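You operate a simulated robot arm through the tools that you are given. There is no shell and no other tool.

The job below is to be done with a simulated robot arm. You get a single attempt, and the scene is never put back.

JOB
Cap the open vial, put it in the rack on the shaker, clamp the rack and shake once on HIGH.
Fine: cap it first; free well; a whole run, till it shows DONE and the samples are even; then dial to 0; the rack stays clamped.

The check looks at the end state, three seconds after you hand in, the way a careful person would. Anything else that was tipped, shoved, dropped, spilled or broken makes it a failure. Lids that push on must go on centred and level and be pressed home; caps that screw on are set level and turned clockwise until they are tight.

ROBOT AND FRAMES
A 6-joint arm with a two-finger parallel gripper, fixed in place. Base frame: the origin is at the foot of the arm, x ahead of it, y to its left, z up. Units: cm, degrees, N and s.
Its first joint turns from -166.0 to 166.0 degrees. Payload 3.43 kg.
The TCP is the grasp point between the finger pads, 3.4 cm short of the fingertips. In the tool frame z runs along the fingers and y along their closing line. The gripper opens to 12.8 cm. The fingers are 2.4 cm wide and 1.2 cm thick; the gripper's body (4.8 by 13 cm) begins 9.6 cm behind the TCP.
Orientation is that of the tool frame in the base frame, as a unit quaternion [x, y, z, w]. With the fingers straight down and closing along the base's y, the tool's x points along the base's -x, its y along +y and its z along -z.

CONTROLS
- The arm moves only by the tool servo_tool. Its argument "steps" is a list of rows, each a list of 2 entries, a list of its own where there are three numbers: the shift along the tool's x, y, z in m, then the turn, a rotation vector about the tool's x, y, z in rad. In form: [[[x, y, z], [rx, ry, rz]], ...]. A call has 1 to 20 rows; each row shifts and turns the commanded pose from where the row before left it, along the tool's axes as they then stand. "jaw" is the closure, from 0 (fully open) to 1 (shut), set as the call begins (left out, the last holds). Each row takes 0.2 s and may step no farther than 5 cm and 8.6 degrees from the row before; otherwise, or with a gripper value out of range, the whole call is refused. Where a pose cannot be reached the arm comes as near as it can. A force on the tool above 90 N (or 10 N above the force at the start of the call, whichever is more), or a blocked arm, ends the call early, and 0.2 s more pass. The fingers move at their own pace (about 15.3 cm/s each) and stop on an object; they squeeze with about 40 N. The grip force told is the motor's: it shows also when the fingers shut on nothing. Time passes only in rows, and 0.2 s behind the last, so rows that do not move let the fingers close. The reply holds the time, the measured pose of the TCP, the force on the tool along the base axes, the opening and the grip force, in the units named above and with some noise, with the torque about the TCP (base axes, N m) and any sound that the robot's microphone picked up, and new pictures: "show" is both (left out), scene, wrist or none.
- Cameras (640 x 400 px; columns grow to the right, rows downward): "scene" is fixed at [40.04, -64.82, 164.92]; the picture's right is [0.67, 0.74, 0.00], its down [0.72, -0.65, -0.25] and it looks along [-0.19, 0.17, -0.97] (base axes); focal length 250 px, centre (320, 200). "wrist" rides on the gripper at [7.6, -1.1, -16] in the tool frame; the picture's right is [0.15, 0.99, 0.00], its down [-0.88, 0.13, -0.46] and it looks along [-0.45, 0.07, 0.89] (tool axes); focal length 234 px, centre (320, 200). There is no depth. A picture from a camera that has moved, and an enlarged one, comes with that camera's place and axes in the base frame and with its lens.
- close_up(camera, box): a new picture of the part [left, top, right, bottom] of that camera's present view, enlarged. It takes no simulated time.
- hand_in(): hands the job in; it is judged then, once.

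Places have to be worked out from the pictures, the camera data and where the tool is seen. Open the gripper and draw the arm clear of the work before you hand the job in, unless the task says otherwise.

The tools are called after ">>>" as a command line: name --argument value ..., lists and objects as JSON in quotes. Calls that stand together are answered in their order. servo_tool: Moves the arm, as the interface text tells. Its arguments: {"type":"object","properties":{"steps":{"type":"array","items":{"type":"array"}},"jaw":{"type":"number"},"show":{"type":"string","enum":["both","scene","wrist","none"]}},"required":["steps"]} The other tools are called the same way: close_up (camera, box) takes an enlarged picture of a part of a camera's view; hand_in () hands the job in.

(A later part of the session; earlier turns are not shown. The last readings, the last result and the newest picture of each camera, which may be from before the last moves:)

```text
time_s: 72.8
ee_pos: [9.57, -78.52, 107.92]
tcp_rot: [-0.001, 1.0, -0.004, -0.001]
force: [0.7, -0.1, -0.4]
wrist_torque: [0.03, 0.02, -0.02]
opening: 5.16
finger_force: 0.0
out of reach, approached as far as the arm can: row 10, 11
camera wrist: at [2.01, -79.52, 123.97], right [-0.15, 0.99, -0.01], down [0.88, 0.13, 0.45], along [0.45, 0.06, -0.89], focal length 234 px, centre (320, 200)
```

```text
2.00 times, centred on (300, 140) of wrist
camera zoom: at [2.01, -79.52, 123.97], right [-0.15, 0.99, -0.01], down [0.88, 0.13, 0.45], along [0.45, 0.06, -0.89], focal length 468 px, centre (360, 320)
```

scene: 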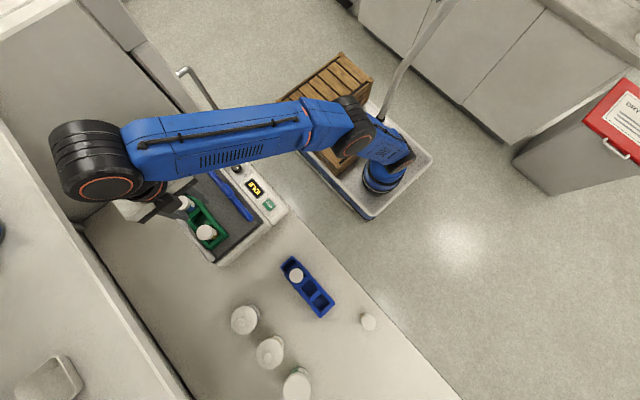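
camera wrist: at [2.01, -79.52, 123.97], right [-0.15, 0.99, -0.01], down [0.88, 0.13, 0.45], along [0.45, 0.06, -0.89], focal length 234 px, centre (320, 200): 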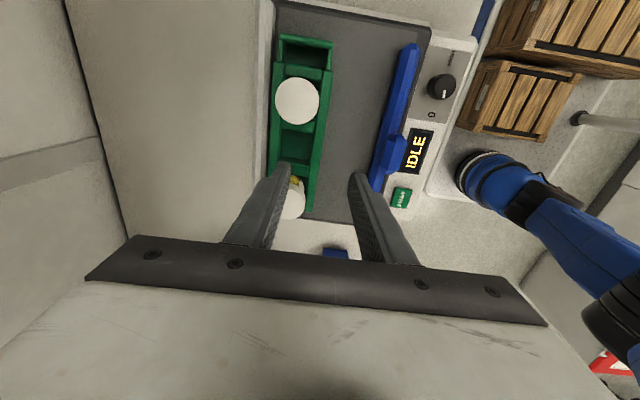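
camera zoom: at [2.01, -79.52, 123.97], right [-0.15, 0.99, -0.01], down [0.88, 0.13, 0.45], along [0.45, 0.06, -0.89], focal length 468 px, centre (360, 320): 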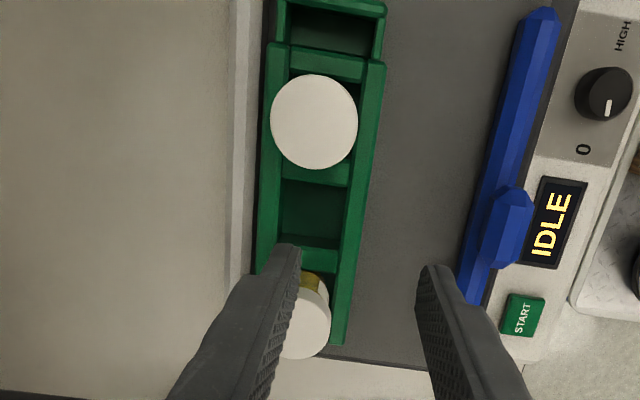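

Here the arm stopped at (9.6,-78.5,107.9) short of the command. I'll probe: move −y only at a slightly lower height to learn the reachable height above the well.

>>> servo_tool --steps '[[[0, 0, 0.015], [0, 0, 0]], [[0.004, -0.027, 0], [0, 0, 0]], [[0, 0, 0], [0, 0, 0]]]' --jaw 0.6 --show "none"

>>> servo_tool --steps '[[[0, 0, -0.02], [0, 0, 0]], [[0, 0, -0.02], [0, 0, 0]], [[0, 0, 0], [0, 0, 0]]]' --jaw 0.6 --show "wrist"

>>> close_up --camera "wrist" --box '[240, 40, 400, 240]'

```text
time_s: 73.6
ee_pos: [9.19, -81.06, 106.18]
tcp_rot: [0.0, 1.0, -0.004, -0.001]
force: [0.2, -0.3, -0.2]
wrist_torque: [-0.03, -0.02, 0.0]
opening: 5.11
finger_force: 0.1
out of reach, approached as far as the arm can: row 2
```

```text
time_s: 74.4
ee_pos: [9.58, -79.3, 107.59]
tcp_rot: [-0.001, 1.0, -0.004, -0.001]
force: [-0.6, -0.1, 0.5]
wrist_torque: [0.01, 0.0, -0.04]
opening: 5.13
finger_force: 0.2
out of reach, approached as far as the arm can: row 1, 2
camera wrist: at [2.03, -80.23, 123.54], right [-0.15, 0.99, -0.01], down [0.88, 0.14, 0.45], along [0.45, 0.06, -0.89], focal length 234 px, centre (320, 200)
```

wrist: 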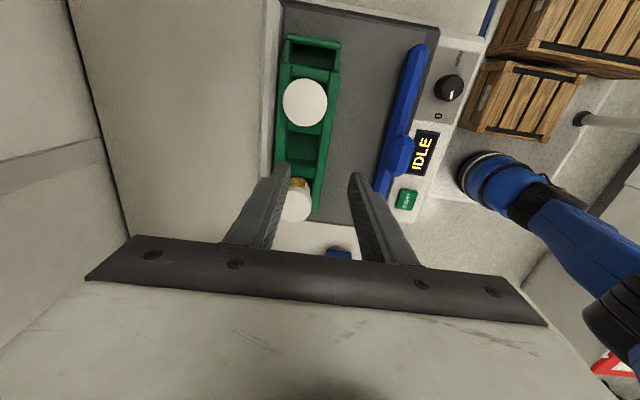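

```text
2.00 times, centred on (320, 140) of wrist
camera zoom: at [2.03, -80.23, 123.54], right [-0.15, 0.99, -0.01], down [0.88, 0.14, 0.45], along [0.45, 0.06, -0.89], focal length 468 px, centre (320, 320)
```

zoom: 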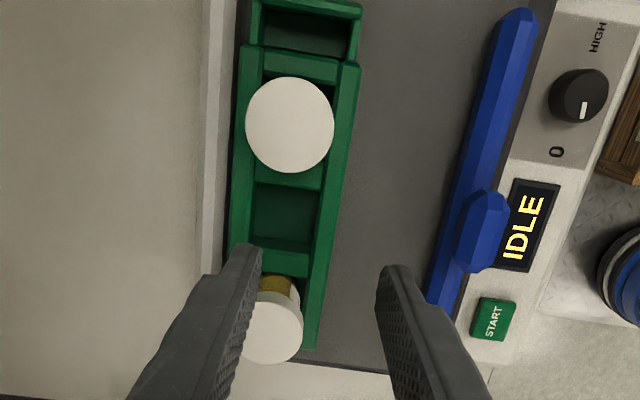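

At r≈81.6 the vertical tool tops out at z≈106.2 here. I need the rack-top height precisely, so I take two views with a horizontal baseline (TCP x=4 and x=12, y=-75, z≈105).

>>> servo_tool --steps '[[[0, 0.03, 0.015], [0, 0, 0]], [[0.025, 0.013, 0.01], [0, 0, 0]], [[0.031, 0, 0], [0, 0, 0]], [[0, 0, 0], [0, 0, 0]]]' --jaw 0.6 --show "wrist"

>>> close_up --camera "wrist" --box '[160, 60, 320, 240]'

>>> servo_tool --steps '[[[-0.04, 0, 0], [0, 0, 0]], [[-0.04, 0, 0], [0, 0, 0]], [[0, 0, 0], [0, 0, 0]]]' --jaw 0.6 --show "wrist"

>>> close_up --camera "wrist" --box '[160, 20, 320, 200]'

```text
time_s: 75.4
ee_pos: [4.02, -75.04, 105.05]
tcp_rot: [-0.001, 1.0, -0.001, 0.0]
force: [0.4, 0.0, -0.4]
wrist_torque: [-0.02, 0.04, 0.0]
opening: 5.11
finger_force: 0.0
camera wrist: at [-3.64, -76.05, 121.03], right [-0.15, 0.99, 0.0], down [0.88, 0.13, 0.46], along [0.45, 0.07, -0.89], focal length 234 px, centre (320, 200)
```

wrist: 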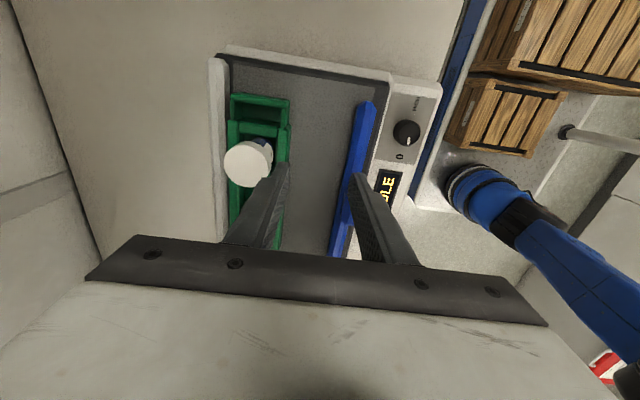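

```text
2.22 times, centred on (240, 150) of wrist
camera zoom: at [-3.64, -76.05, 121.03], right [-0.15, 0.99, 0.0], down [0.88, 0.13, 0.46], along [0.45, 0.07, -0.89], focal length 520 px, centre (498, 311)
```

zoom: 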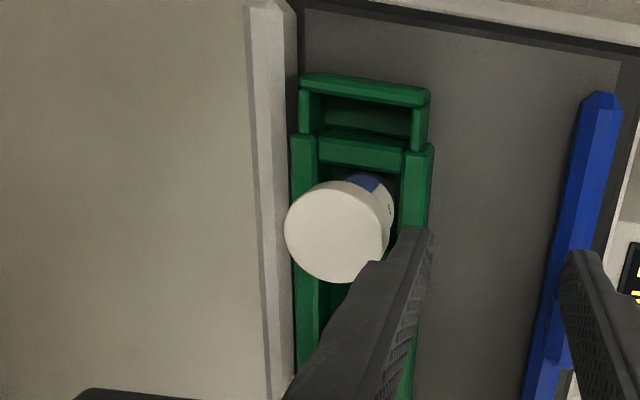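

```text
time_s: 76.2
ee_pos: [11.99, -75.0, 104.96]
tcp_rot: [-0.001, 1.0, -0.001, 0.0]
force: [0.4, -0.2, 0.5]
wrist_torque: [0.0, -0.01, 0.03]
opening: 5.09
finger_force: 0.1
camera wrist: at [4.44, -75.96, 120.99], right [-0.15, 0.99, 0.0], down [0.88, 0.13, 0.46], along [0.45, 0.07, -0.89], focal length 234 px, centre (320, 200)
```

wrist: 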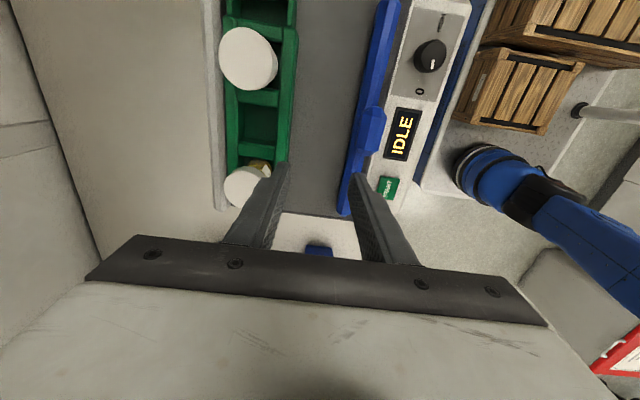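

```text
2.22 times, centred on (240, 110) of wrist
camera zoom: at [4.44, -75.96, 120.99], right [-0.15, 0.99, 0.0], down [0.88, 0.13, 0.46], along [0.45, 0.07, -0.89], focal length 520 px, centre (498, 400)
```

zoom: 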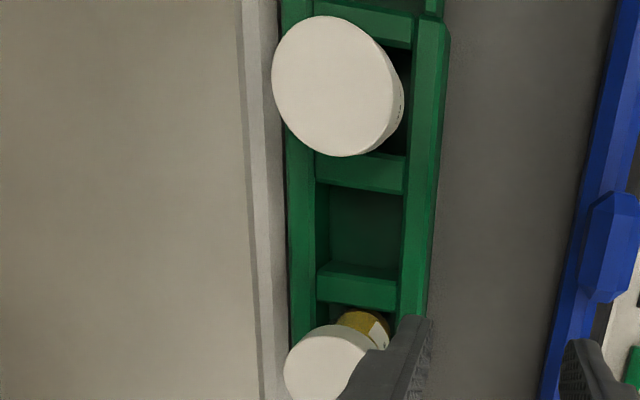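

Triangulation gives rack top at z≈96.1 and neighbour cap tops at z≈101.1. Zooming on the free middle well for its centre.

>>> close_up --camera "wrist" --box '[215, 70, 305, 175]'

>>> close_up --camera "wrist" --box '[330, 0, 490, 220]'

```text
3.81 times, centred on (260, 122) of wrist
camera zoom: at [4.44, -75.96, 120.99], right [-0.15, 0.99, 0.0], down [0.88, 0.13, 0.46], along [0.45, 0.07, -0.89], focal length 892 px, centre (549, 495)
```

zoom: 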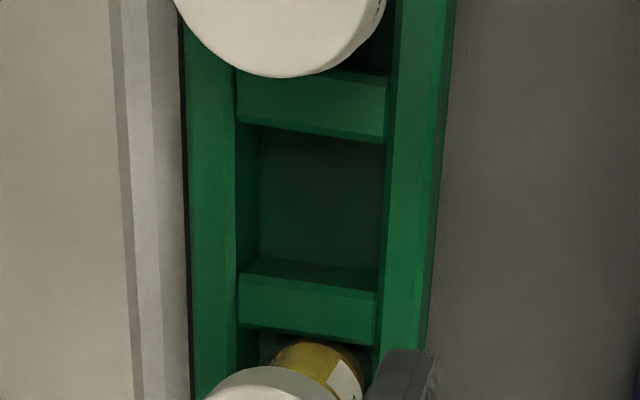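

```text
1.82 times, centred on (410, 110) of wrist
camera zoom: at [4.44, -75.96, 120.99], right [-0.15, 0.99, 0.0], down [0.88, 0.13, 0.46], along [0.45, 0.07, -0.89], focal length 426 px, centre (156, 364)
```

zoom: 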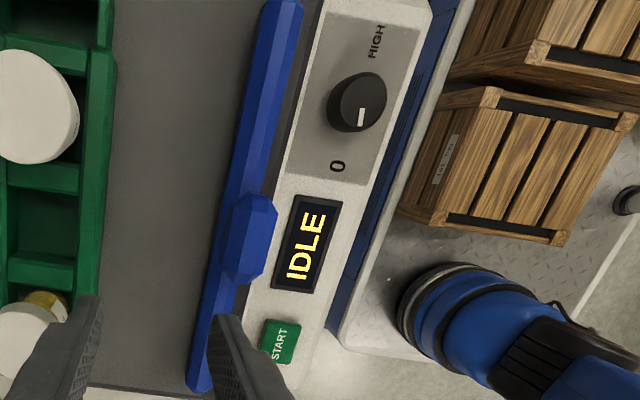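

The middle well is a 4×4 cm opening centred near (9.4,-81.8). Now going back to fetch the capped vial at (60.2,-65.45).

>>> servo_tool --steps '[[[-0.03, 0.02, -0.01], [0, 0, 0]], [[-0.04, 0.01, -0.01], [0, 0, 0]], [[-0.04, 0.008, 0], [0, 0, 0]], [[-0.04, 0.008, 0], [0, 0, 0]], [[-0.042, 0.007, 0], [0, 0, 0]], [[-0.042, 0.007, 0], [0, 0, 0]], [[-0.042, 0.007, 0.005], [0, 0, 0]], [[-0.042, 0.007, 0.01], [0, 0, 0]], [[-0.042, 0.007, 0.01], [0, 0, 0]], [[-0.042, 0.007, 0.01], [0, 0, 0]], [[-0.04, 0.005, 0.01], [0, 0, 0]], [[-0.04, 0.0025, 0.01], [0, 0, 0]], [[0, 0, 0], [0, 0, 0]]]' --jaw 0.6 --show "wrist"

>>> close_up --camera "wrist" --box '[240, 90, 400, 210]'

```text
time_s: 79.0
ee_pos: [60.19, -65.34, 101.52]
tcp_rot: [-0.001, 1.0, -0.001, 0.0]
force: [0.4, 0.3, -0.8]
wrist_torque: [0.0, 0.03, 0.02]
opening: 5.13
finger_force: 0.0
camera wrist: at [52.64, -66.36, 117.47], right [-0.15, 0.99, 0.0], down [0.88, 0.13, 0.46], along [0.45, 0.07, -0.89], focal length 234 px, centre (320, 200)
```

wrist: 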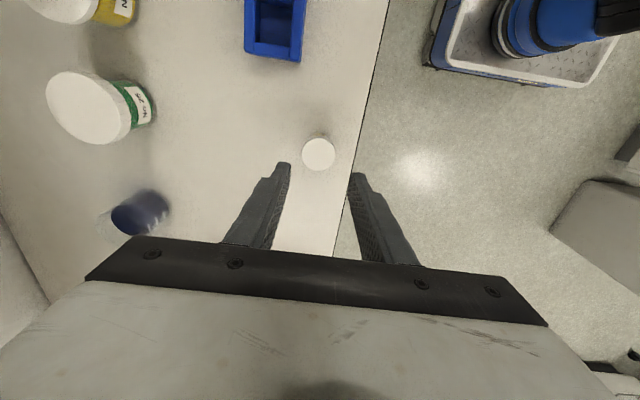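

```text
3.33 times, centred on (320, 150) of wrist
camera zoom: at [52.64, -66.36, 117.47], right [-0.15, 0.99, 0.0], down [0.88, 0.13, 0.46], along [0.45, 0.07, -0.89], focal length 781 px, centre (320, 367)
```

zoom: 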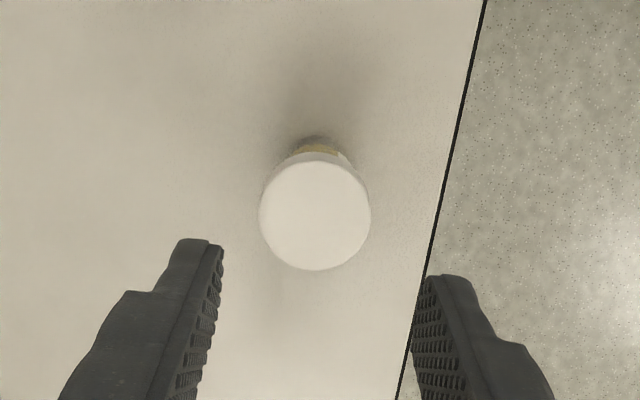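

Cap centred at y≈-65.49; shifting −1.3 mm in y and descending to z≈93.4 to grip the whole cap height.

>>> servo_tool --steps '[[[0, -0.0013, 0.025], [0, 0, 0]], [[0, 0, 0.025], [0, 0, 0]], [[0, 0, 0.02], [0, 0, 0]], [[0, 0, 0.011], [0, 0, 0]], [[0, 0, 0], [0, 0, 0]]]' --jaw 0.6 --show "wrist"

>>> servo_tool --steps '[[[0, 0, 0], [0, 0, 0]], [[0, 0, 0], [0, 0, 0]], [[0, 0, 0], [0, 0, 0]]]' --jaw 1.0 --show "wrist"

>>> close_up --camera "wrist" --box '[270, 120, 370, 210]'

```text
time_s: 80.2
ee_pos: [60.09, -65.45, 93.42]
tcp_rot: [-0.001, 1.0, 0.0, 0.0]
force: [-0.7, -0.2, 0.6]
wrist_torque: [-0.01, -0.02, 0.03]
opening: 5.14
finger_force: 0.1
camera wrist: at [52.53, -66.47, 109.39], right [-0.15, 0.99, 0.0], down [0.88, 0.13, 0.46], along [0.45, 0.07, -0.89], focal length 234 px, centre (320, 200)
```

wrist: 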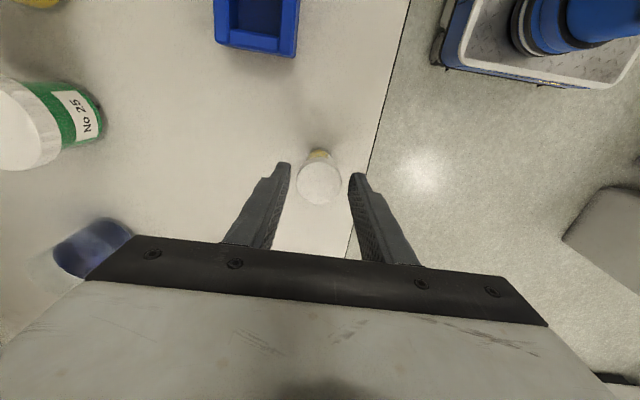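

```text
time_s: 81.0
ee_pos: [60.09, -65.46, 93.46]
tcp_rot: [-0.001, 1.0, 0.0, 0.0]
force: [-0.5, 0.0, -0.1]
wrist_torque: [-0.03, 0.0, 0.0]
opening: 3.52
finger_force: 40.2
camera wrist: at [52.53, -66.48, 109.4], right [-0.15, 0.99, 0.0], down [0.88, 0.13, 0.46], along [0.45, 0.07, -0.89], focal length 234 px, centre (320, 200)
```

wrist: 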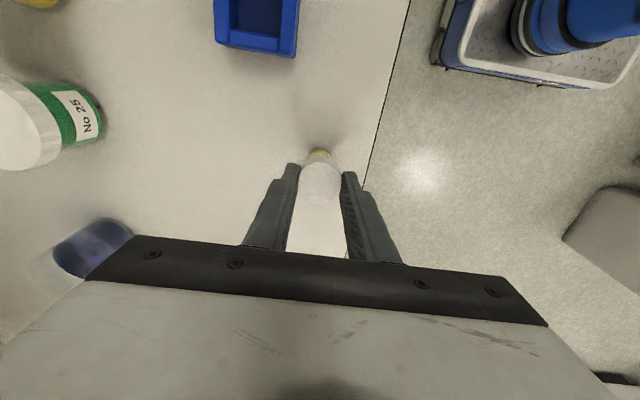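

```text
4.44 times, centred on (320, 165) of wrist
camera zoom: at [52.53, -66.48, 109.4], right [-0.15, 0.99, 0.0], down [0.88, 0.13, 0.46], along [0.45, 0.07, -0.89], focal length 1041 px, centre (320, 356)
```

zoom: 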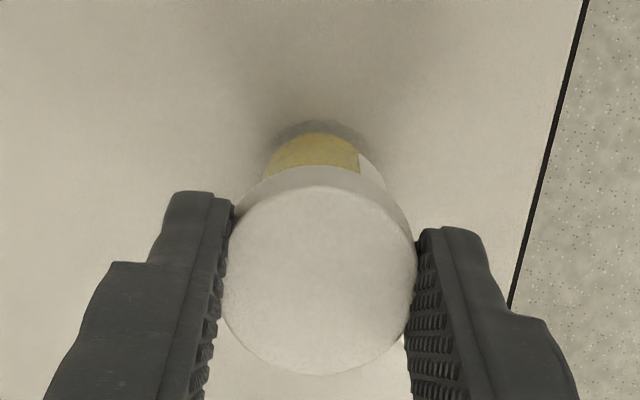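

Cap gripped. Lifting gently 3 cm to verify that the vial comes with it.

>>> servo_tool --steps '[[[0, 0, -0.005], [0, 0, 0]], [[0, 0, -0.01], [0, 0, 0]], [[0, 0, -0.015], [0, 0, 0]], [[0, 0, 0], [0, 0, 0]]]' --jaw 1.0 --show "wrist"

>>> close_up --camera "wrist" --box '[270, 120, 370, 210]'

```text
time_s: 82.0
ee_pos: [60.15, -65.44, 96.47]
tcp_rot: [-0.001, 1.0, -0.001, 0.0]
force: [-0.8, -0.4, 0.8]
wrist_torque: [-0.02, -0.02, 0.02]
opening: 3.54
finger_force: 40.2
camera wrist: at [52.56, -66.45, 112.39], right [-0.15, 0.99, 0.0], down [0.88, 0.13, 0.46], along [0.45, 0.07, -0.89], focal length 234 px, centre (320, 200)
```

wrist: 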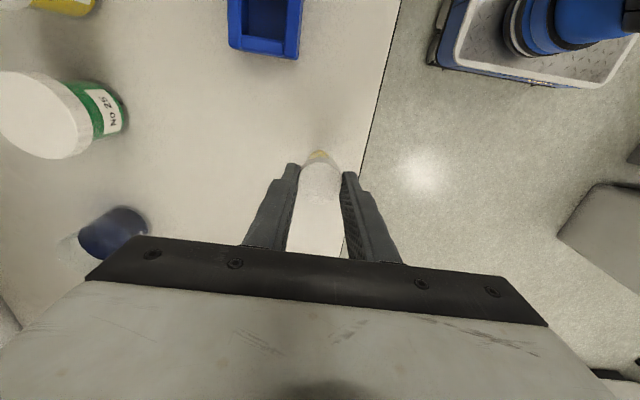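

```text
4.44 times, centred on (320, 165) of wrist
camera zoom: at [52.56, -66.45, 112.39], right [-0.15, 0.99, 0.0], down [0.88, 0.13, 0.46], along [0.45, 0.07, -0.89], focal length 1041 px, centre (320, 356)
```

zoom: 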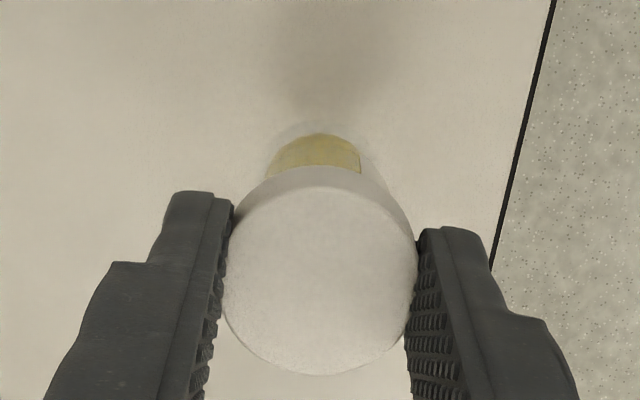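

The vial hangs securely from the cap. Carrying it over to the shaker, staying high and approaching from the +y side.

>>> servo_tool --steps '[[[0.01, 0, -0.027], [0, 0, 0]], [[0.02, 0, -0.027], [0, 0, 0]], [[0.03, 0, -0.027], [0, 0, 0]], [[0.04, -0.002, -0.004], [0, 0, 0]], [[0.04, -0.002, -0.004], [0, 0, 0]], [[0.04, -0.002, -0.004], [0, 0, 0]], [[0.04, -0.002, -0.004], [0, 0, 0]], [[0.04, -0.002, -0.004], [0, 0, 0]], [[0.04, -0.002, -0.004], [0, 0, 0]], [[0.04, -0.002, -0.004], [0, 0, 0]], [[0.04, -0.003, -0.004], [0, 0, 0]], [[0.04, -0.003, -0.004], [0, 0, 0]], [[0.04, -0.003, -0.004], [0, 0, 0]], [[0.03, -0.003, -0.004], [0, 0, 0]], [[0.0175, -0.002, 0], [0, 0, 0]], [[0, 0, 0], [0, 0, 0]]]' --jaw 1.0

>>> close_up --camera "wrist" --box '[140, 40, 400, 220]'

```text
time_s: 85.4
ee_pos: [9.36, -68.4, 108.91]
tcp_rot: [-0.001, 1.0, -0.001, 0.0]
force: [0.3, 1.2, -0.2]
wrist_torque: [-0.02, 0.05, 0.01]
opening: 3.53
finger_force: 39.3
camera wrist: at [1.75, -69.36, 124.91], right [-0.15, 0.99, 0.0], down [0.88, 0.13, 0.46], along [0.45, 0.07, -0.89], focal length 234 px, centre (320, 200)
```

scene: 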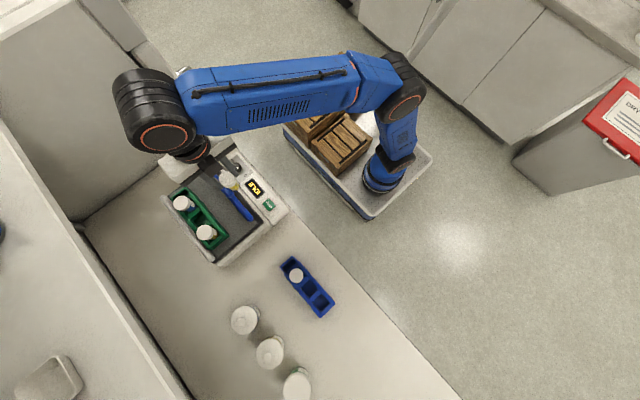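
wrist: 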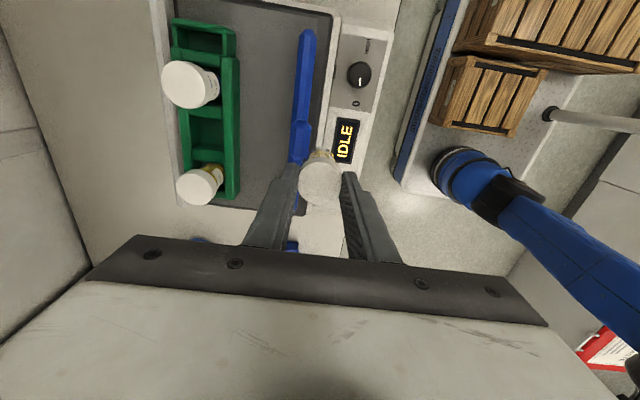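

```text
2.22 times, centred on (270, 130) of wrist
camera zoom: at [1.75, -69.36, 124.91], right [-0.15, 0.99, 0.0], down [0.88, 0.13, 0.46], along [0.45, 0.07, -0.89], focal length 520 px, centre (431, 356)
```

zoom: 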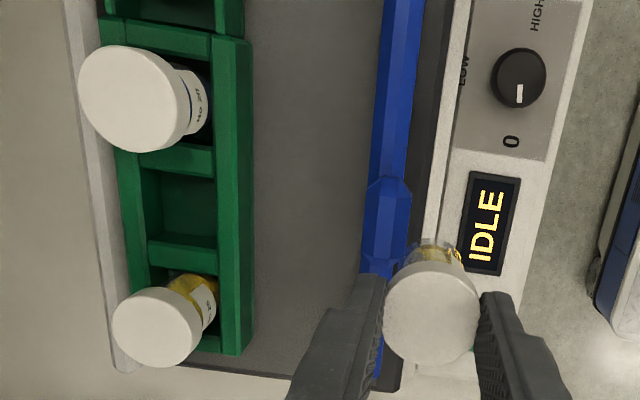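

Dial shows 0, LOW and HIGH marks. Moving the vial toward the free well, keeping its bottom about 1 cm above the rack rim.

>>> servo_tool --steps '[[[0, -0.03, 0.004], [0, 0, 0]], [[0, -0.03, 0.009], [0, 0, 0]], [[0, -0.03, 0.008], [0, 0, 0]], [[0, -0.022, 0.008], [0, 0, 0]], [[-0.001, -0.018, 0.004], [0, 0, 0]], [[0, 0, 0], [0, 0, 0]]]' --jaw 1.0

>>> close_up --camera "wrist" --box '[240, 60, 400, 220]'

>>> close_up --camera "scene" --box '[150, 170, 250, 250]'

```text
time_s: 86.8
ee_pos: [9.45, -81.34, 105.61]
tcp_rot: [-0.001, 1.0, -0.001, -0.001]
force: [-1.0, -0.5, 1.0]
wrist_torque: [-0.02, -0.01, 0.0]
opening: 3.55
finger_force: 40.6
camera wrist: at [1.86, -82.42, 121.56], right [-0.15, 0.99, 0.0], down [0.88, 0.13, 0.46], along [0.45, 0.07, -0.89], focal length 234 px, centre (320, 200)
```

scene: 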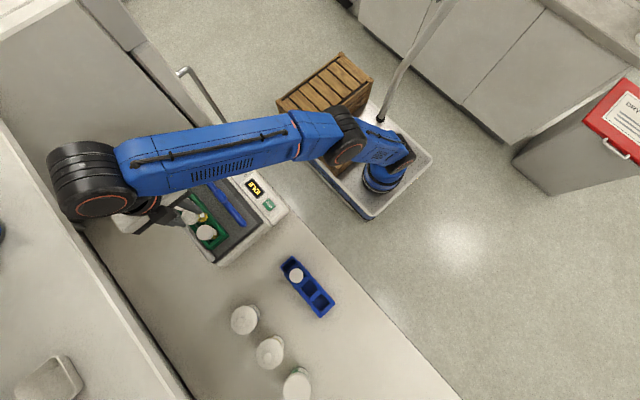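
wrist: 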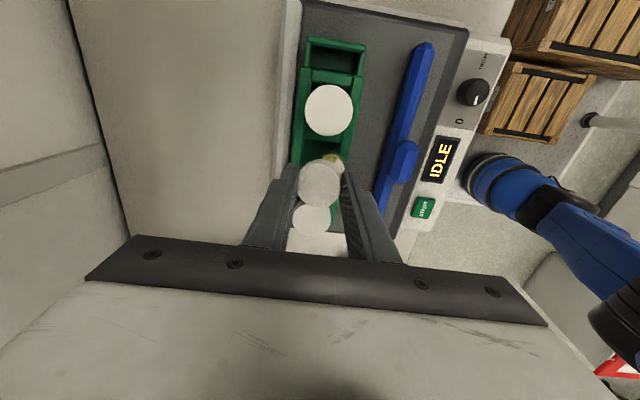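

```text
2.50 times, centred on (320, 140) of wrist
camera zoom: at [1.86, -82.42, 121.56], right [-0.15, 0.99, 0.0], down [0.88, 0.13, 0.46], along [0.45, 0.07, -0.89], focal length 585 px, centre (320, 350)
```

zoom: 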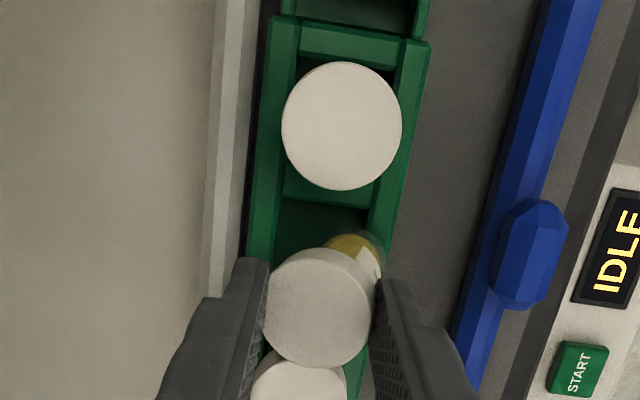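

```text
5.00 times, centred on (200, 210) of scene
camera zoom: at [40.04, -64.82, 164.92], right [0.67, 0.74, 0.0], down [0.72, -0.65, -0.25], along [-0.19, 0.17, -0.97], focal length 1248 px, centre (920, 150)
```

zoom: 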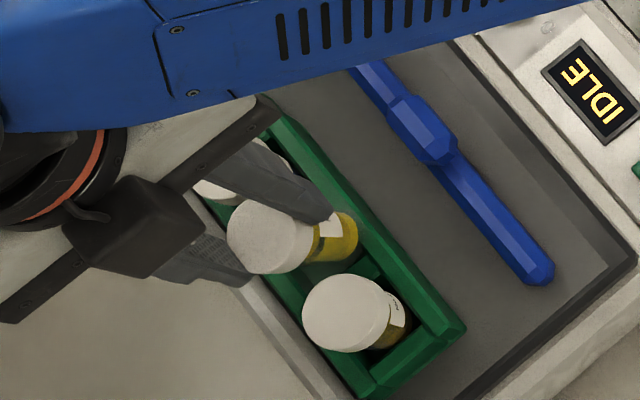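

The vial body looks displaced to +y relative to the cap – possibly it touched the rack wall. Zooming in before any further motion.

>>> close_up --camera "wrist" --box '[285, 140, 360, 210]'

>>> close_up --camera "scene" --box '[180, 190, 235, 235]'

```text
5.71 times, centred on (322, 175) of wrist
camera zoom: at [1.86, -82.42, 121.56], right [-0.15, 0.99, 0.0], down [0.88, 0.13, 0.46], along [0.45, 0.07, -0.89], focal length 1338 px, centre (306, 343)
```

zoom: 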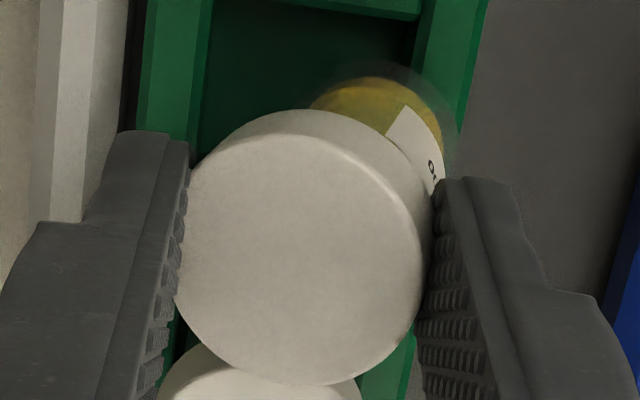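

```text
8.89 times, centred on (208, 212) of scene
camera zoom: at [40.04, -64.82, 164.92], right [0.67, 0.74, 0.0], down [0.72, -0.65, -0.25], along [-0.19, 0.17, -0.97], focal length 2218 px, centre (1320, 89)
```

zoom: 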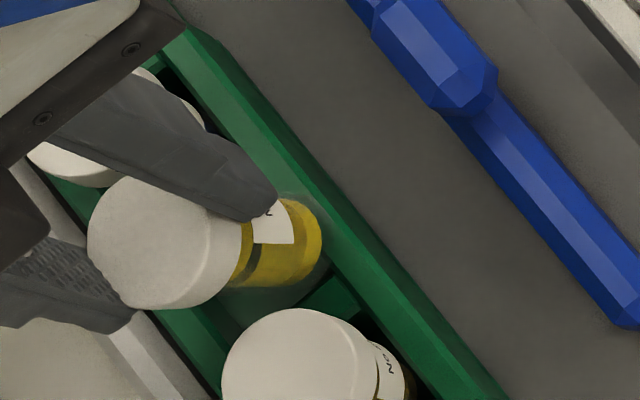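

Measured: the cap and vial have tilted together ≈14° in the grip (bottom toward +y, lying above the rack's +y wall, no contact force). I'll tilt the tool about its x by +0.24 rad to bring the vial upright, raising slightly at the same time.

>>> servo_tool --steps '[[[0, 0, -0.003], [0, 0, 0]], [[0, 0, 0], [0.06, 0, 0]], [[0, 0, 0], [0.06, 0, 0]], [[0, 0, 0], [0.06, 0, 0]], [[0, 0, 0], [0.06, 0, 0]], [[0, 0, 0], [0, 0, 0]]]' --jaw 1.0

>>> close_up --camera "wrist" --box '[260, 100, 380, 220]'

>>> close_up --camera "scene" --box '[180, 190, 235, 235]'

```text
time_s: 88.2
ee_pos: [9.47, -81.34, 105.96]
tcp_rot: [0.0, 0.993, -0.121, -0.001]
force: [0.2, -0.3, -0.1]
wrist_torque: [-0.01, 0.03, 0.0]
opening: 3.47
finger_force: 39.7
camera wrist: at [1.89, -78.56, 121.68], right [-0.15, 0.96, -0.24], down [0.88, 0.24, 0.41], along [0.45, -0.15, -0.88], focal length 234 px, centre (320, 200)
```

scene: 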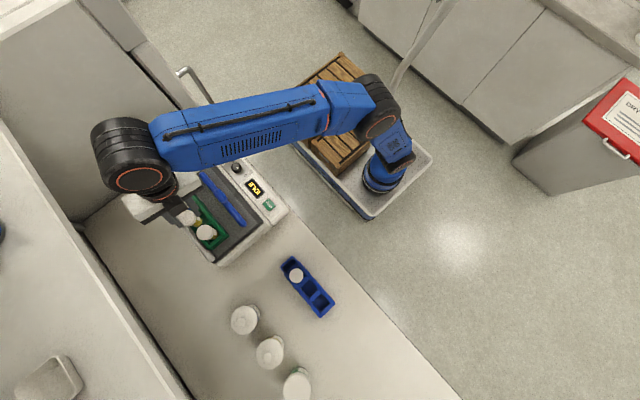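
wrist: 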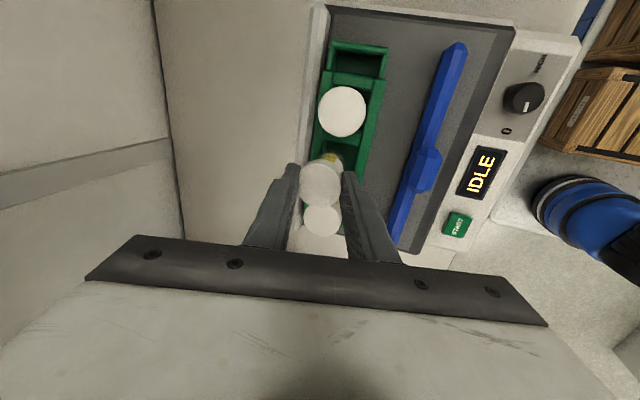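

```text
3.33 times, centred on (320, 160) of wrist
camera zoom: at [1.89, -78.56, 121.68], right [-0.15, 0.96, -0.24], down [0.88, 0.24, 0.41], along [0.45, -0.15, -0.88], focal length 781 px, centre (320, 333)
```

zoom: 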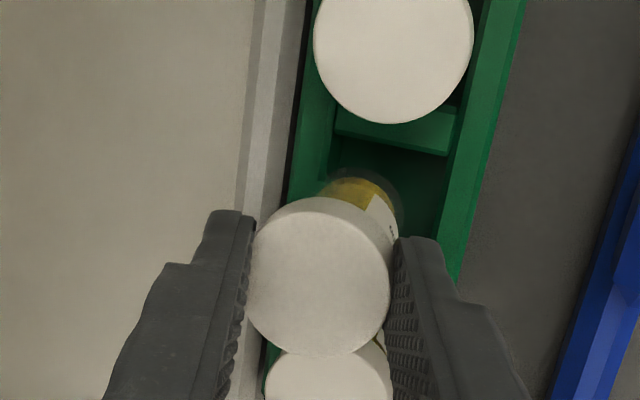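

```text
8.89 times, centred on (208, 212) of scene
camera zoom: at [40.04, -64.82, 164.92], right [0.67, 0.74, 0.0], down [0.72, -0.65, -0.25], along [-0.19, 0.17, -0.97], focal length 2218 px, centre (1320, 89)
```

zoom: 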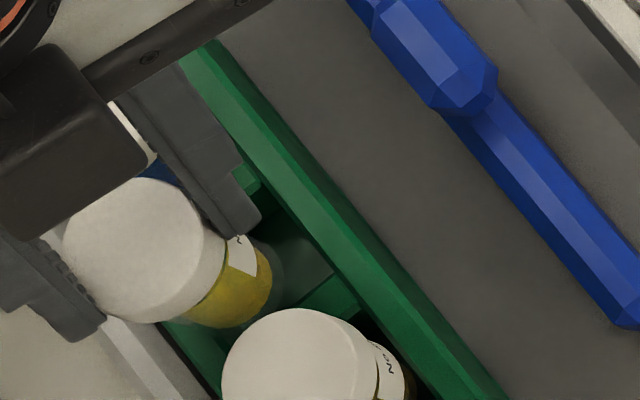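

The vial is now nearly upright (about 3° over-corrected) and ~0.4 cm too far −y relative to the well. Backing the tilt off 0.05 rad and nudging +1 mm in y, then re-checking.

>>> servo_tool --steps '[[[0, 0, 0], [-0.05, 0, 0]], [[0, 0.001, -0.0002], [0, 0, 0]], [[0, 0, 0], [0, 0, 0]]]' --jaw 1.0 --show "wrist"

>>> close_up --camera "wrist" --box '[280, 110, 370, 190]'

>>> close_up --camera "scene" --box '[180, 190, 235, 235]'

```text
time_s: 89.0
ee_pos: [9.52, -81.23, 105.88]
tcp_rot: [-0.002, 0.995, -0.096, 0.0]
force: [0.7, 0.0, -0.5]
wrist_torque: [0.03, -0.02, -0.02]
opening: 3.49
finger_force: 40.1
camera wrist: at [1.92, -79.25, 121.81], right [-0.15, 0.97, -0.19], down [0.88, 0.22, 0.42], along [0.45, -0.1, -0.89], focal length 234 px, centre (320, 200)
```

wrist: 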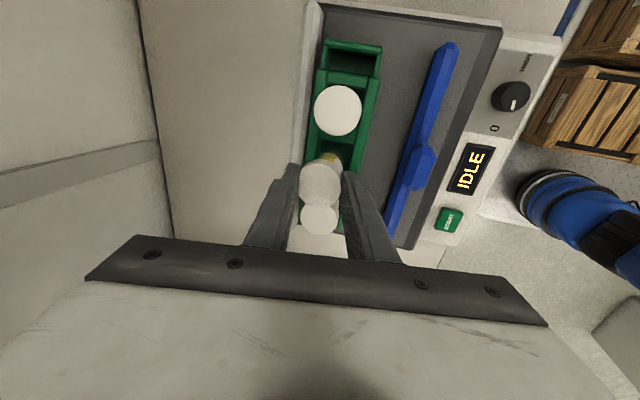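

```text
5.00 times, centred on (325, 150) of wrist
camera zoom: at [1.92, -79.25, 121.81], right [-0.15, 0.97, -0.19], down [0.88, 0.22, 0.42], along [0.45, -0.1, -0.89], focal length 1171 px, centre (295, 450)
```

zoom: 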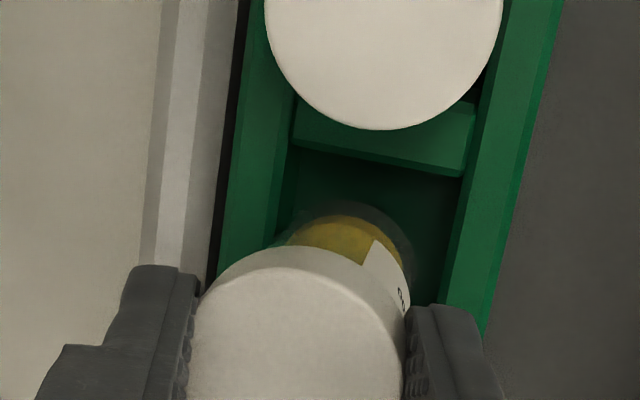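

```text
8.89 times, centred on (208, 212) of scene
camera zoom: at [40.04, -64.82, 164.92], right [0.67, 0.74, 0.0], down [0.72, -0.65, -0.25], along [-0.19, 0.17, -0.97], focal length 2218 px, centre (1320, 89)
```

zoom: 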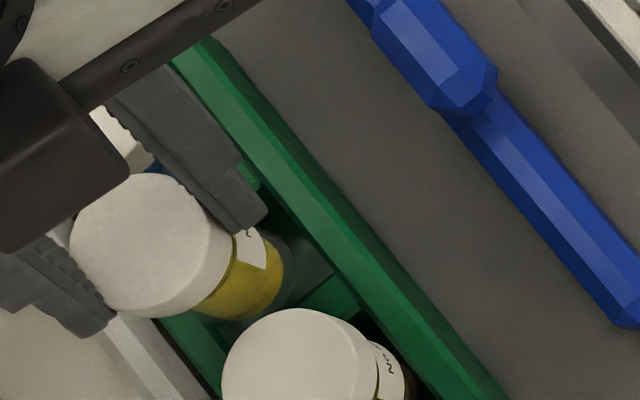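

Vial bottom (9.73,-81.70) versus well centre (9.72,-81.57): well aligned. Lowering straight down 1.5 cm in small steps with a 1 mm y nudge, watching force.

>>> servo_tool --steps '[[[0, 0.0019, 0.0047], [0, 0, 0]], [[0, 0.00095, 0.0049], [0, 0, 0]], [[0, 0.00095, 0.0049], [0, 0, 0]], [[0, 0, 0], [0, 0, 0]]]' --jaw 1.0 --show "wrist"

>>> close_up --camera "wrist" --box '[280, 110, 370, 190]'

>>> close_up --camera "scene" --box '[180, 190, 235, 235]'

```text
time_s: 90.0
ee_pos: [9.4, -80.84, 104.7]
tcp_rot: [-0.001, 0.995, -0.097, 0.001]
force: [-8.0, 1.4, 40.4]
wrist_torque: [0.22, -0.38, 0.03]
opening: 3.5
finger_force: 39.8
camera wrist: at [1.8, -78.88, 120.55], right [-0.15, 0.97, -0.19], down [0.88, 0.22, 0.42], along [0.45, -0.11, -0.89], focal length 234 px, centre (320, 200)
```

wrist: 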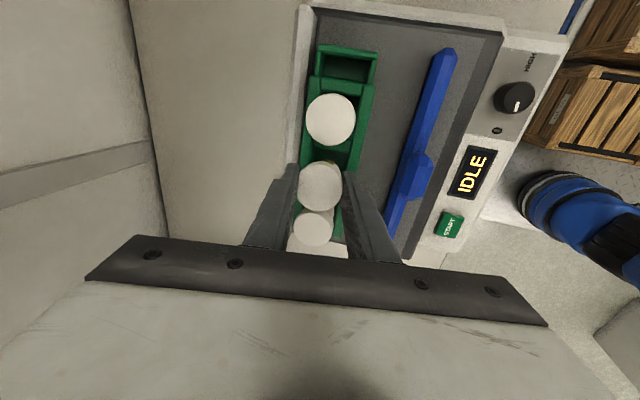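

```text
5.00 times, centred on (325, 150) of wrist
camera zoom: at [1.8, -78.88, 120.55], right [-0.15, 0.97, -0.19], down [0.88, 0.22, 0.42], along [0.45, -0.11, -0.89], focal length 1171 px, centre (295, 450)
```

zoom: 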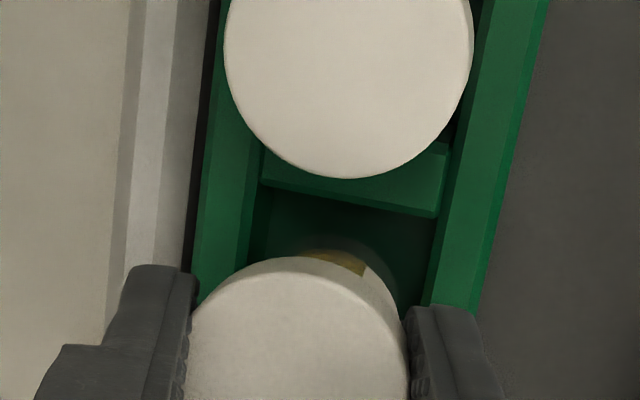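

```text
8.89 times, centred on (208, 212) of scene
camera zoom: at [40.04, -64.82, 164.92], right [0.67, 0.74, 0.0], down [0.72, -0.65, -0.25], along [-0.19, 0.17, -0.97], focal length 2218 px, centre (1320, 89)
```

zoom: 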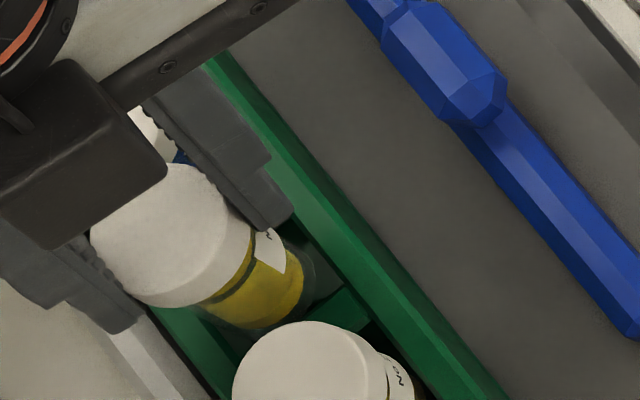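

40 N of contact: the vial bottom is standing on part of the rack, and the rack appears displaced slightly. Raising immediately and re-checking the scene.

>>> servo_tool --steps '[[[0, -0.00095, -0.0049], [0, 0, 0]], [[0, -0.00095, -0.0049], [0, 0, 0]], [[0, -0.0005, -0.003], [0, 0, 0]], [[0, 0, 0], [0, 0, 0]]]' --jaw 1.0

>>> close_up --camera "scene" --box '[180, 190, 235, 235]'

>>> close_up --camera "scene" --box '[150, 140, 310, 280]'

>>> close_up --camera "wrist" --box '[280, 110, 370, 190]'

```text
time_s: 91.0
ee_pos: [9.36, -81.04, 105.78]
tcp_rot: [0.0, 0.995, -0.095, 0.001]
force: [0.6, 0.4, -1.5]
wrist_torque: [0.0, -0.01, -0.01]
opening: 3.42
finger_force: 39.7
camera wrist: at [1.9, -79.13, 121.63], right [-0.15, 0.97, -0.19], down [0.88, 0.22, 0.42], along [0.45, -0.1, -0.89], focal length 234 px, centre (320, 200)
```

scene: 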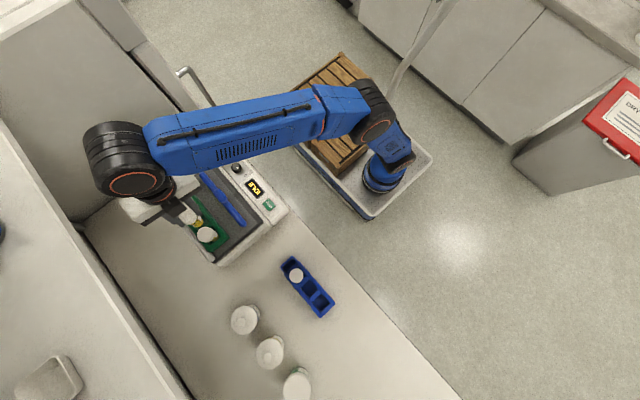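
wrist: 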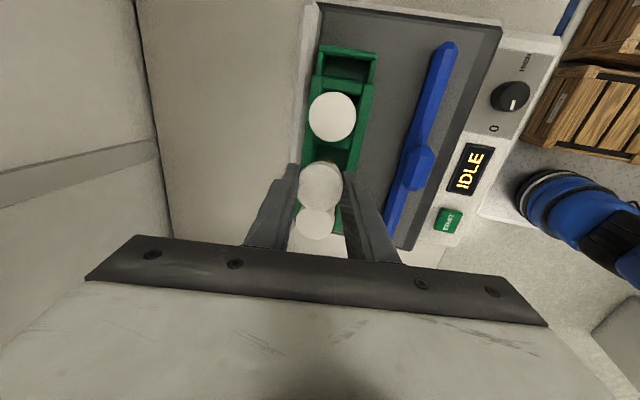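

```text
8.89 times, centred on (208, 212) of scene
camera zoom: at [40.04, -64.82, 164.92], right [0.67, 0.74, 0.0], down [0.72, -0.65, -0.25], along [-0.19, 0.17, -0.97], focal length 2218 px, centre (1320, 89)
```

zoom: 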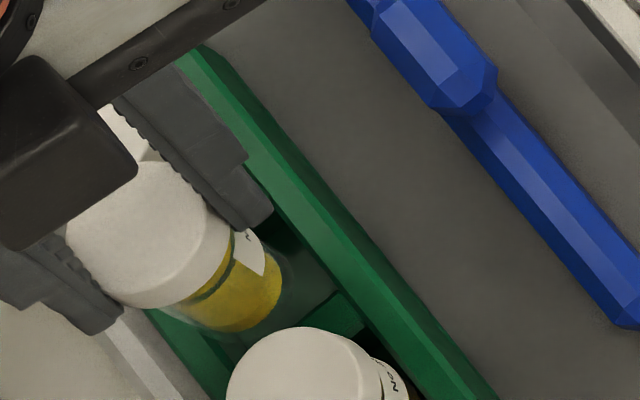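

```text
2.86 times, centred on (230, 210) of scene
camera zoom: at [40.04, -64.82, 164.92], right [0.67, 0.74, 0.0], down [0.72, -0.65, -0.25], along [-0.19, 0.17, -0.97], focal length 713 px, centre (577, 171)
```

zoom: 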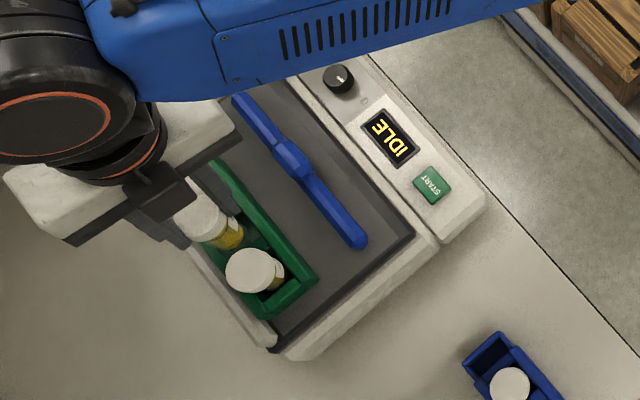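

```text
5.00 times, centred on (325, 150) of wrist
camera zoom: at [1.9, -79.13, 121.63], right [-0.15, 0.97, -0.19], down [0.88, 0.22, 0.42], along [0.45, -0.1, -0.89], focal length 1171 px, centre (295, 450)
```

zoom: 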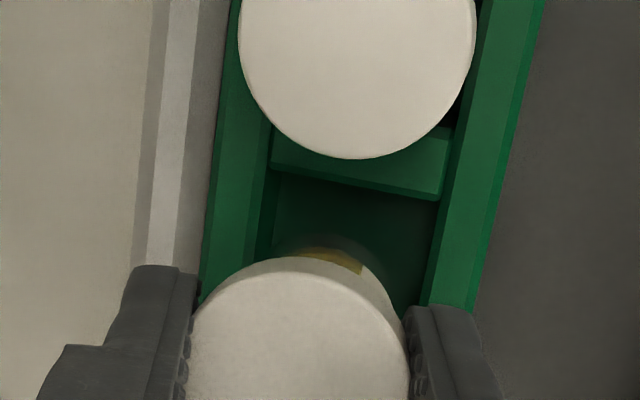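

The platform came back after unloading; the bar had been nudged toward the rack earlier (its tall handle had touched the vial — which explains the tilt). Zooming in to see where the vial bottom is relative to the well's dividers.

>>> close_up --camera "scene" --box '[190, 200, 225, 230]'

>>> close_up --camera "wrist" --box '[295, 130, 355, 180]'

```text
13.33 times, centred on (208, 215) of scene
camera zoom: at [40.04, -64.82, 164.92], right [0.67, 0.74, 0.0], down [0.72, -0.65, -0.25], along [-0.19, 0.17, -0.97], focal length 3328 px, centre (1820, 0)
```

zoom: 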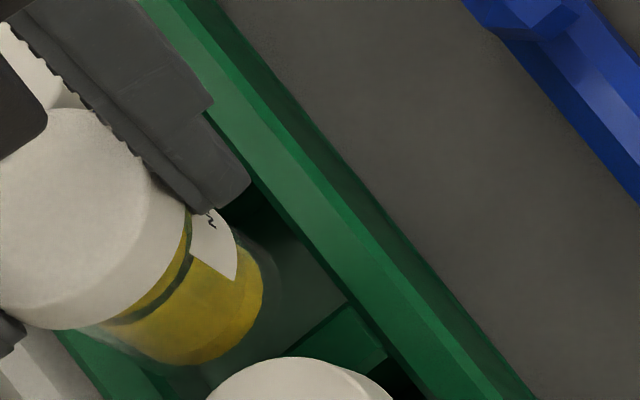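

```text
8.00 times, centred on (325, 155) of wrist
camera zoom: at [1.9, -79.13, 121.63], right [-0.15, 0.97, -0.19], down [0.88, 0.22, 0.42], along [0.45, -0.1, -0.89], focal length 1873 px, centre (280, 560)
```

zoom: 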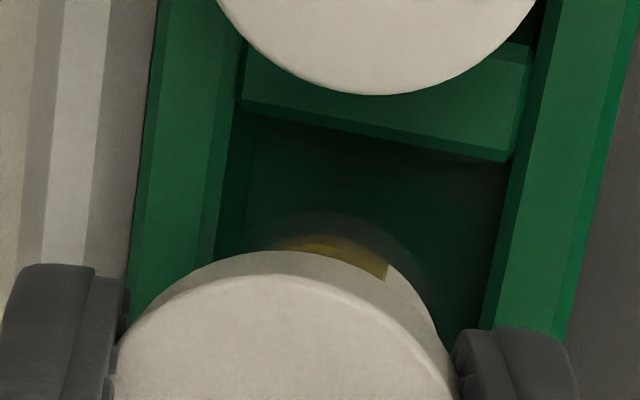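

Reconciling both cameras: the vial bottom is ~0.8 cm above the rack rim and ~2.5–3 mm too far +x of the well centre (it had landed on the +x divider). Shifting −x by 3 mm and lowering in 2 mm steps with force checks.

>>> servo_tool --steps '[[[0.003, 0, 0], [0, 0, 0]], [[0, 0.0004, 0.002], [0, 0, 0]], [[0, 0.0004, 0.002], [0, 0, 0]], [[0, 0.0004, 0.002], [0, 0, 0]], [[0, 0, 0], [0, 0, 0]]]' --jaw 1.0 --show "none"

>>> close_up --camera "scene" --box '[190, 200, 225, 230]'

>>> close_up --camera "wrist" --box '[295, 130, 355, 180]'

```text
time_s: 92.2
ee_pos: [9.13, -80.98, 105.12]
tcp_rot: [0.0, 0.995, -0.096, 0.001]
force: [-0.5, 0.0, 0.3]
wrist_torque: [0.01, 0.02, -0.01]
opening: 3.37
finger_force: 40.2
```

```text
13.33 times, centred on (208, 215) of scene
camera zoom: at [40.04, -64.82, 164.92], right [0.67, 0.74, 0.0], down [0.72, -0.65, -0.25], along [-0.19, 0.17, -0.97], focal length 3328 px, centre (1820, 0)
```

zoom: 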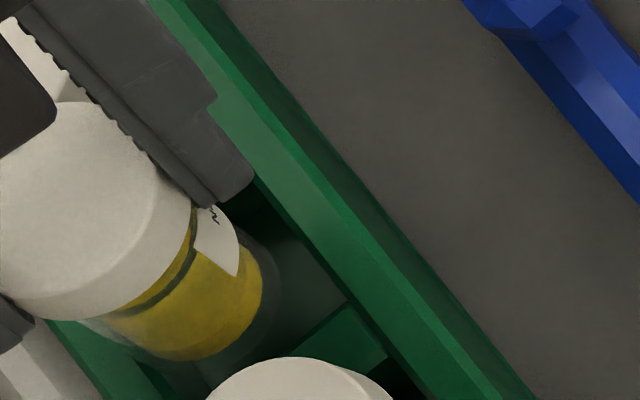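

```text
8.00 times, centred on (325, 155) of wrist
camera zoom: at [1.58, -79.1, 121.04], right [-0.15, 0.97, -0.19], down [0.88, 0.22, 0.42], along [0.45, -0.1, -0.89], focal length 1873 px, centre (280, 560)
```

zoom: 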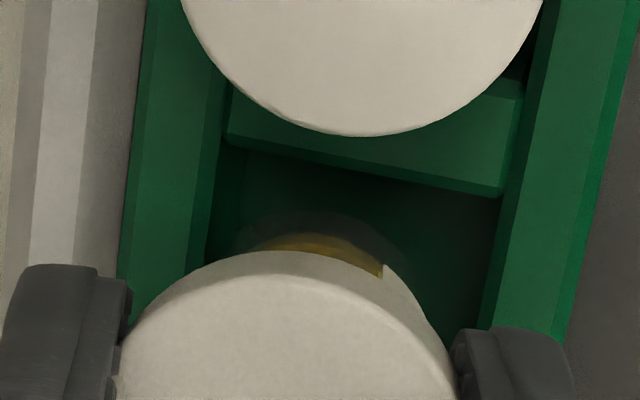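

No contact after 6 mm; vial sits visually inside the well outline. Continuing down another 6 mm.

>>> servo_tool --steps '[[[0, 0.0004, 0.002], [0, 0, 0]], [[0, 0.0004, 0.002], [0, 0, 0]], [[0, 0.0004, 0.002], [0, 0, 0]], [[0, 0, 0], [0, 0, 0]]]' --jaw 1.0 --show "none"

>>> close_up --camera "scene" --box '[190, 200, 225, 230]'

>>> close_up --camera "wrist" --box '[295, 130, 355, 180]'

```text
time_s: 93.2
ee_pos: [9.14, -81.14, 104.54]
tcp_rot: [-0.001, 0.995, -0.095, 0.0]
force: [-0.4, 0.6, -0.2]
wrist_torque: [-0.02, -0.02, -0.05]
opening: 3.48
finger_force: 40.3
```

```text
13.33 times, centred on (208, 215) of scene
camera zoom: at [40.04, -64.82, 164.92], right [0.67, 0.74, 0.0], down [0.72, -0.65, -0.25], along [-0.19, 0.17, -0.97], focal length 3328 px, centre (1820, 0)
```

zoom: 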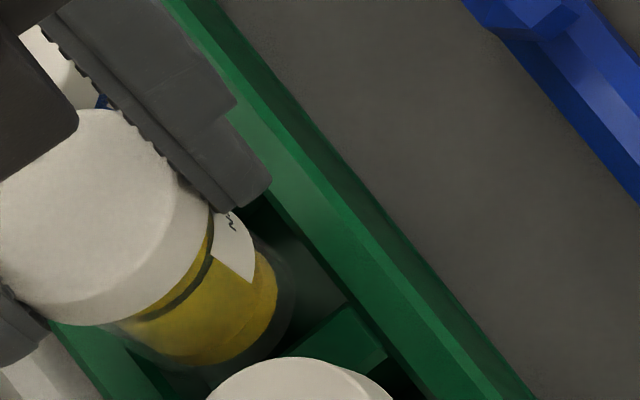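

```text
8.00 times, centred on (325, 155) of wrist
camera zoom: at [1.59, -79.09, 120.4], right [-0.15, 0.97, -0.19], down [0.88, 0.22, 0.42], along [0.45, -0.1, -0.89], focal length 1873 px, centre (280, 560)
```

zoom: 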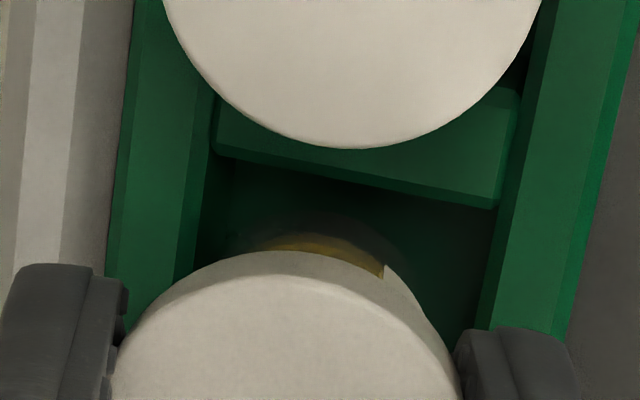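

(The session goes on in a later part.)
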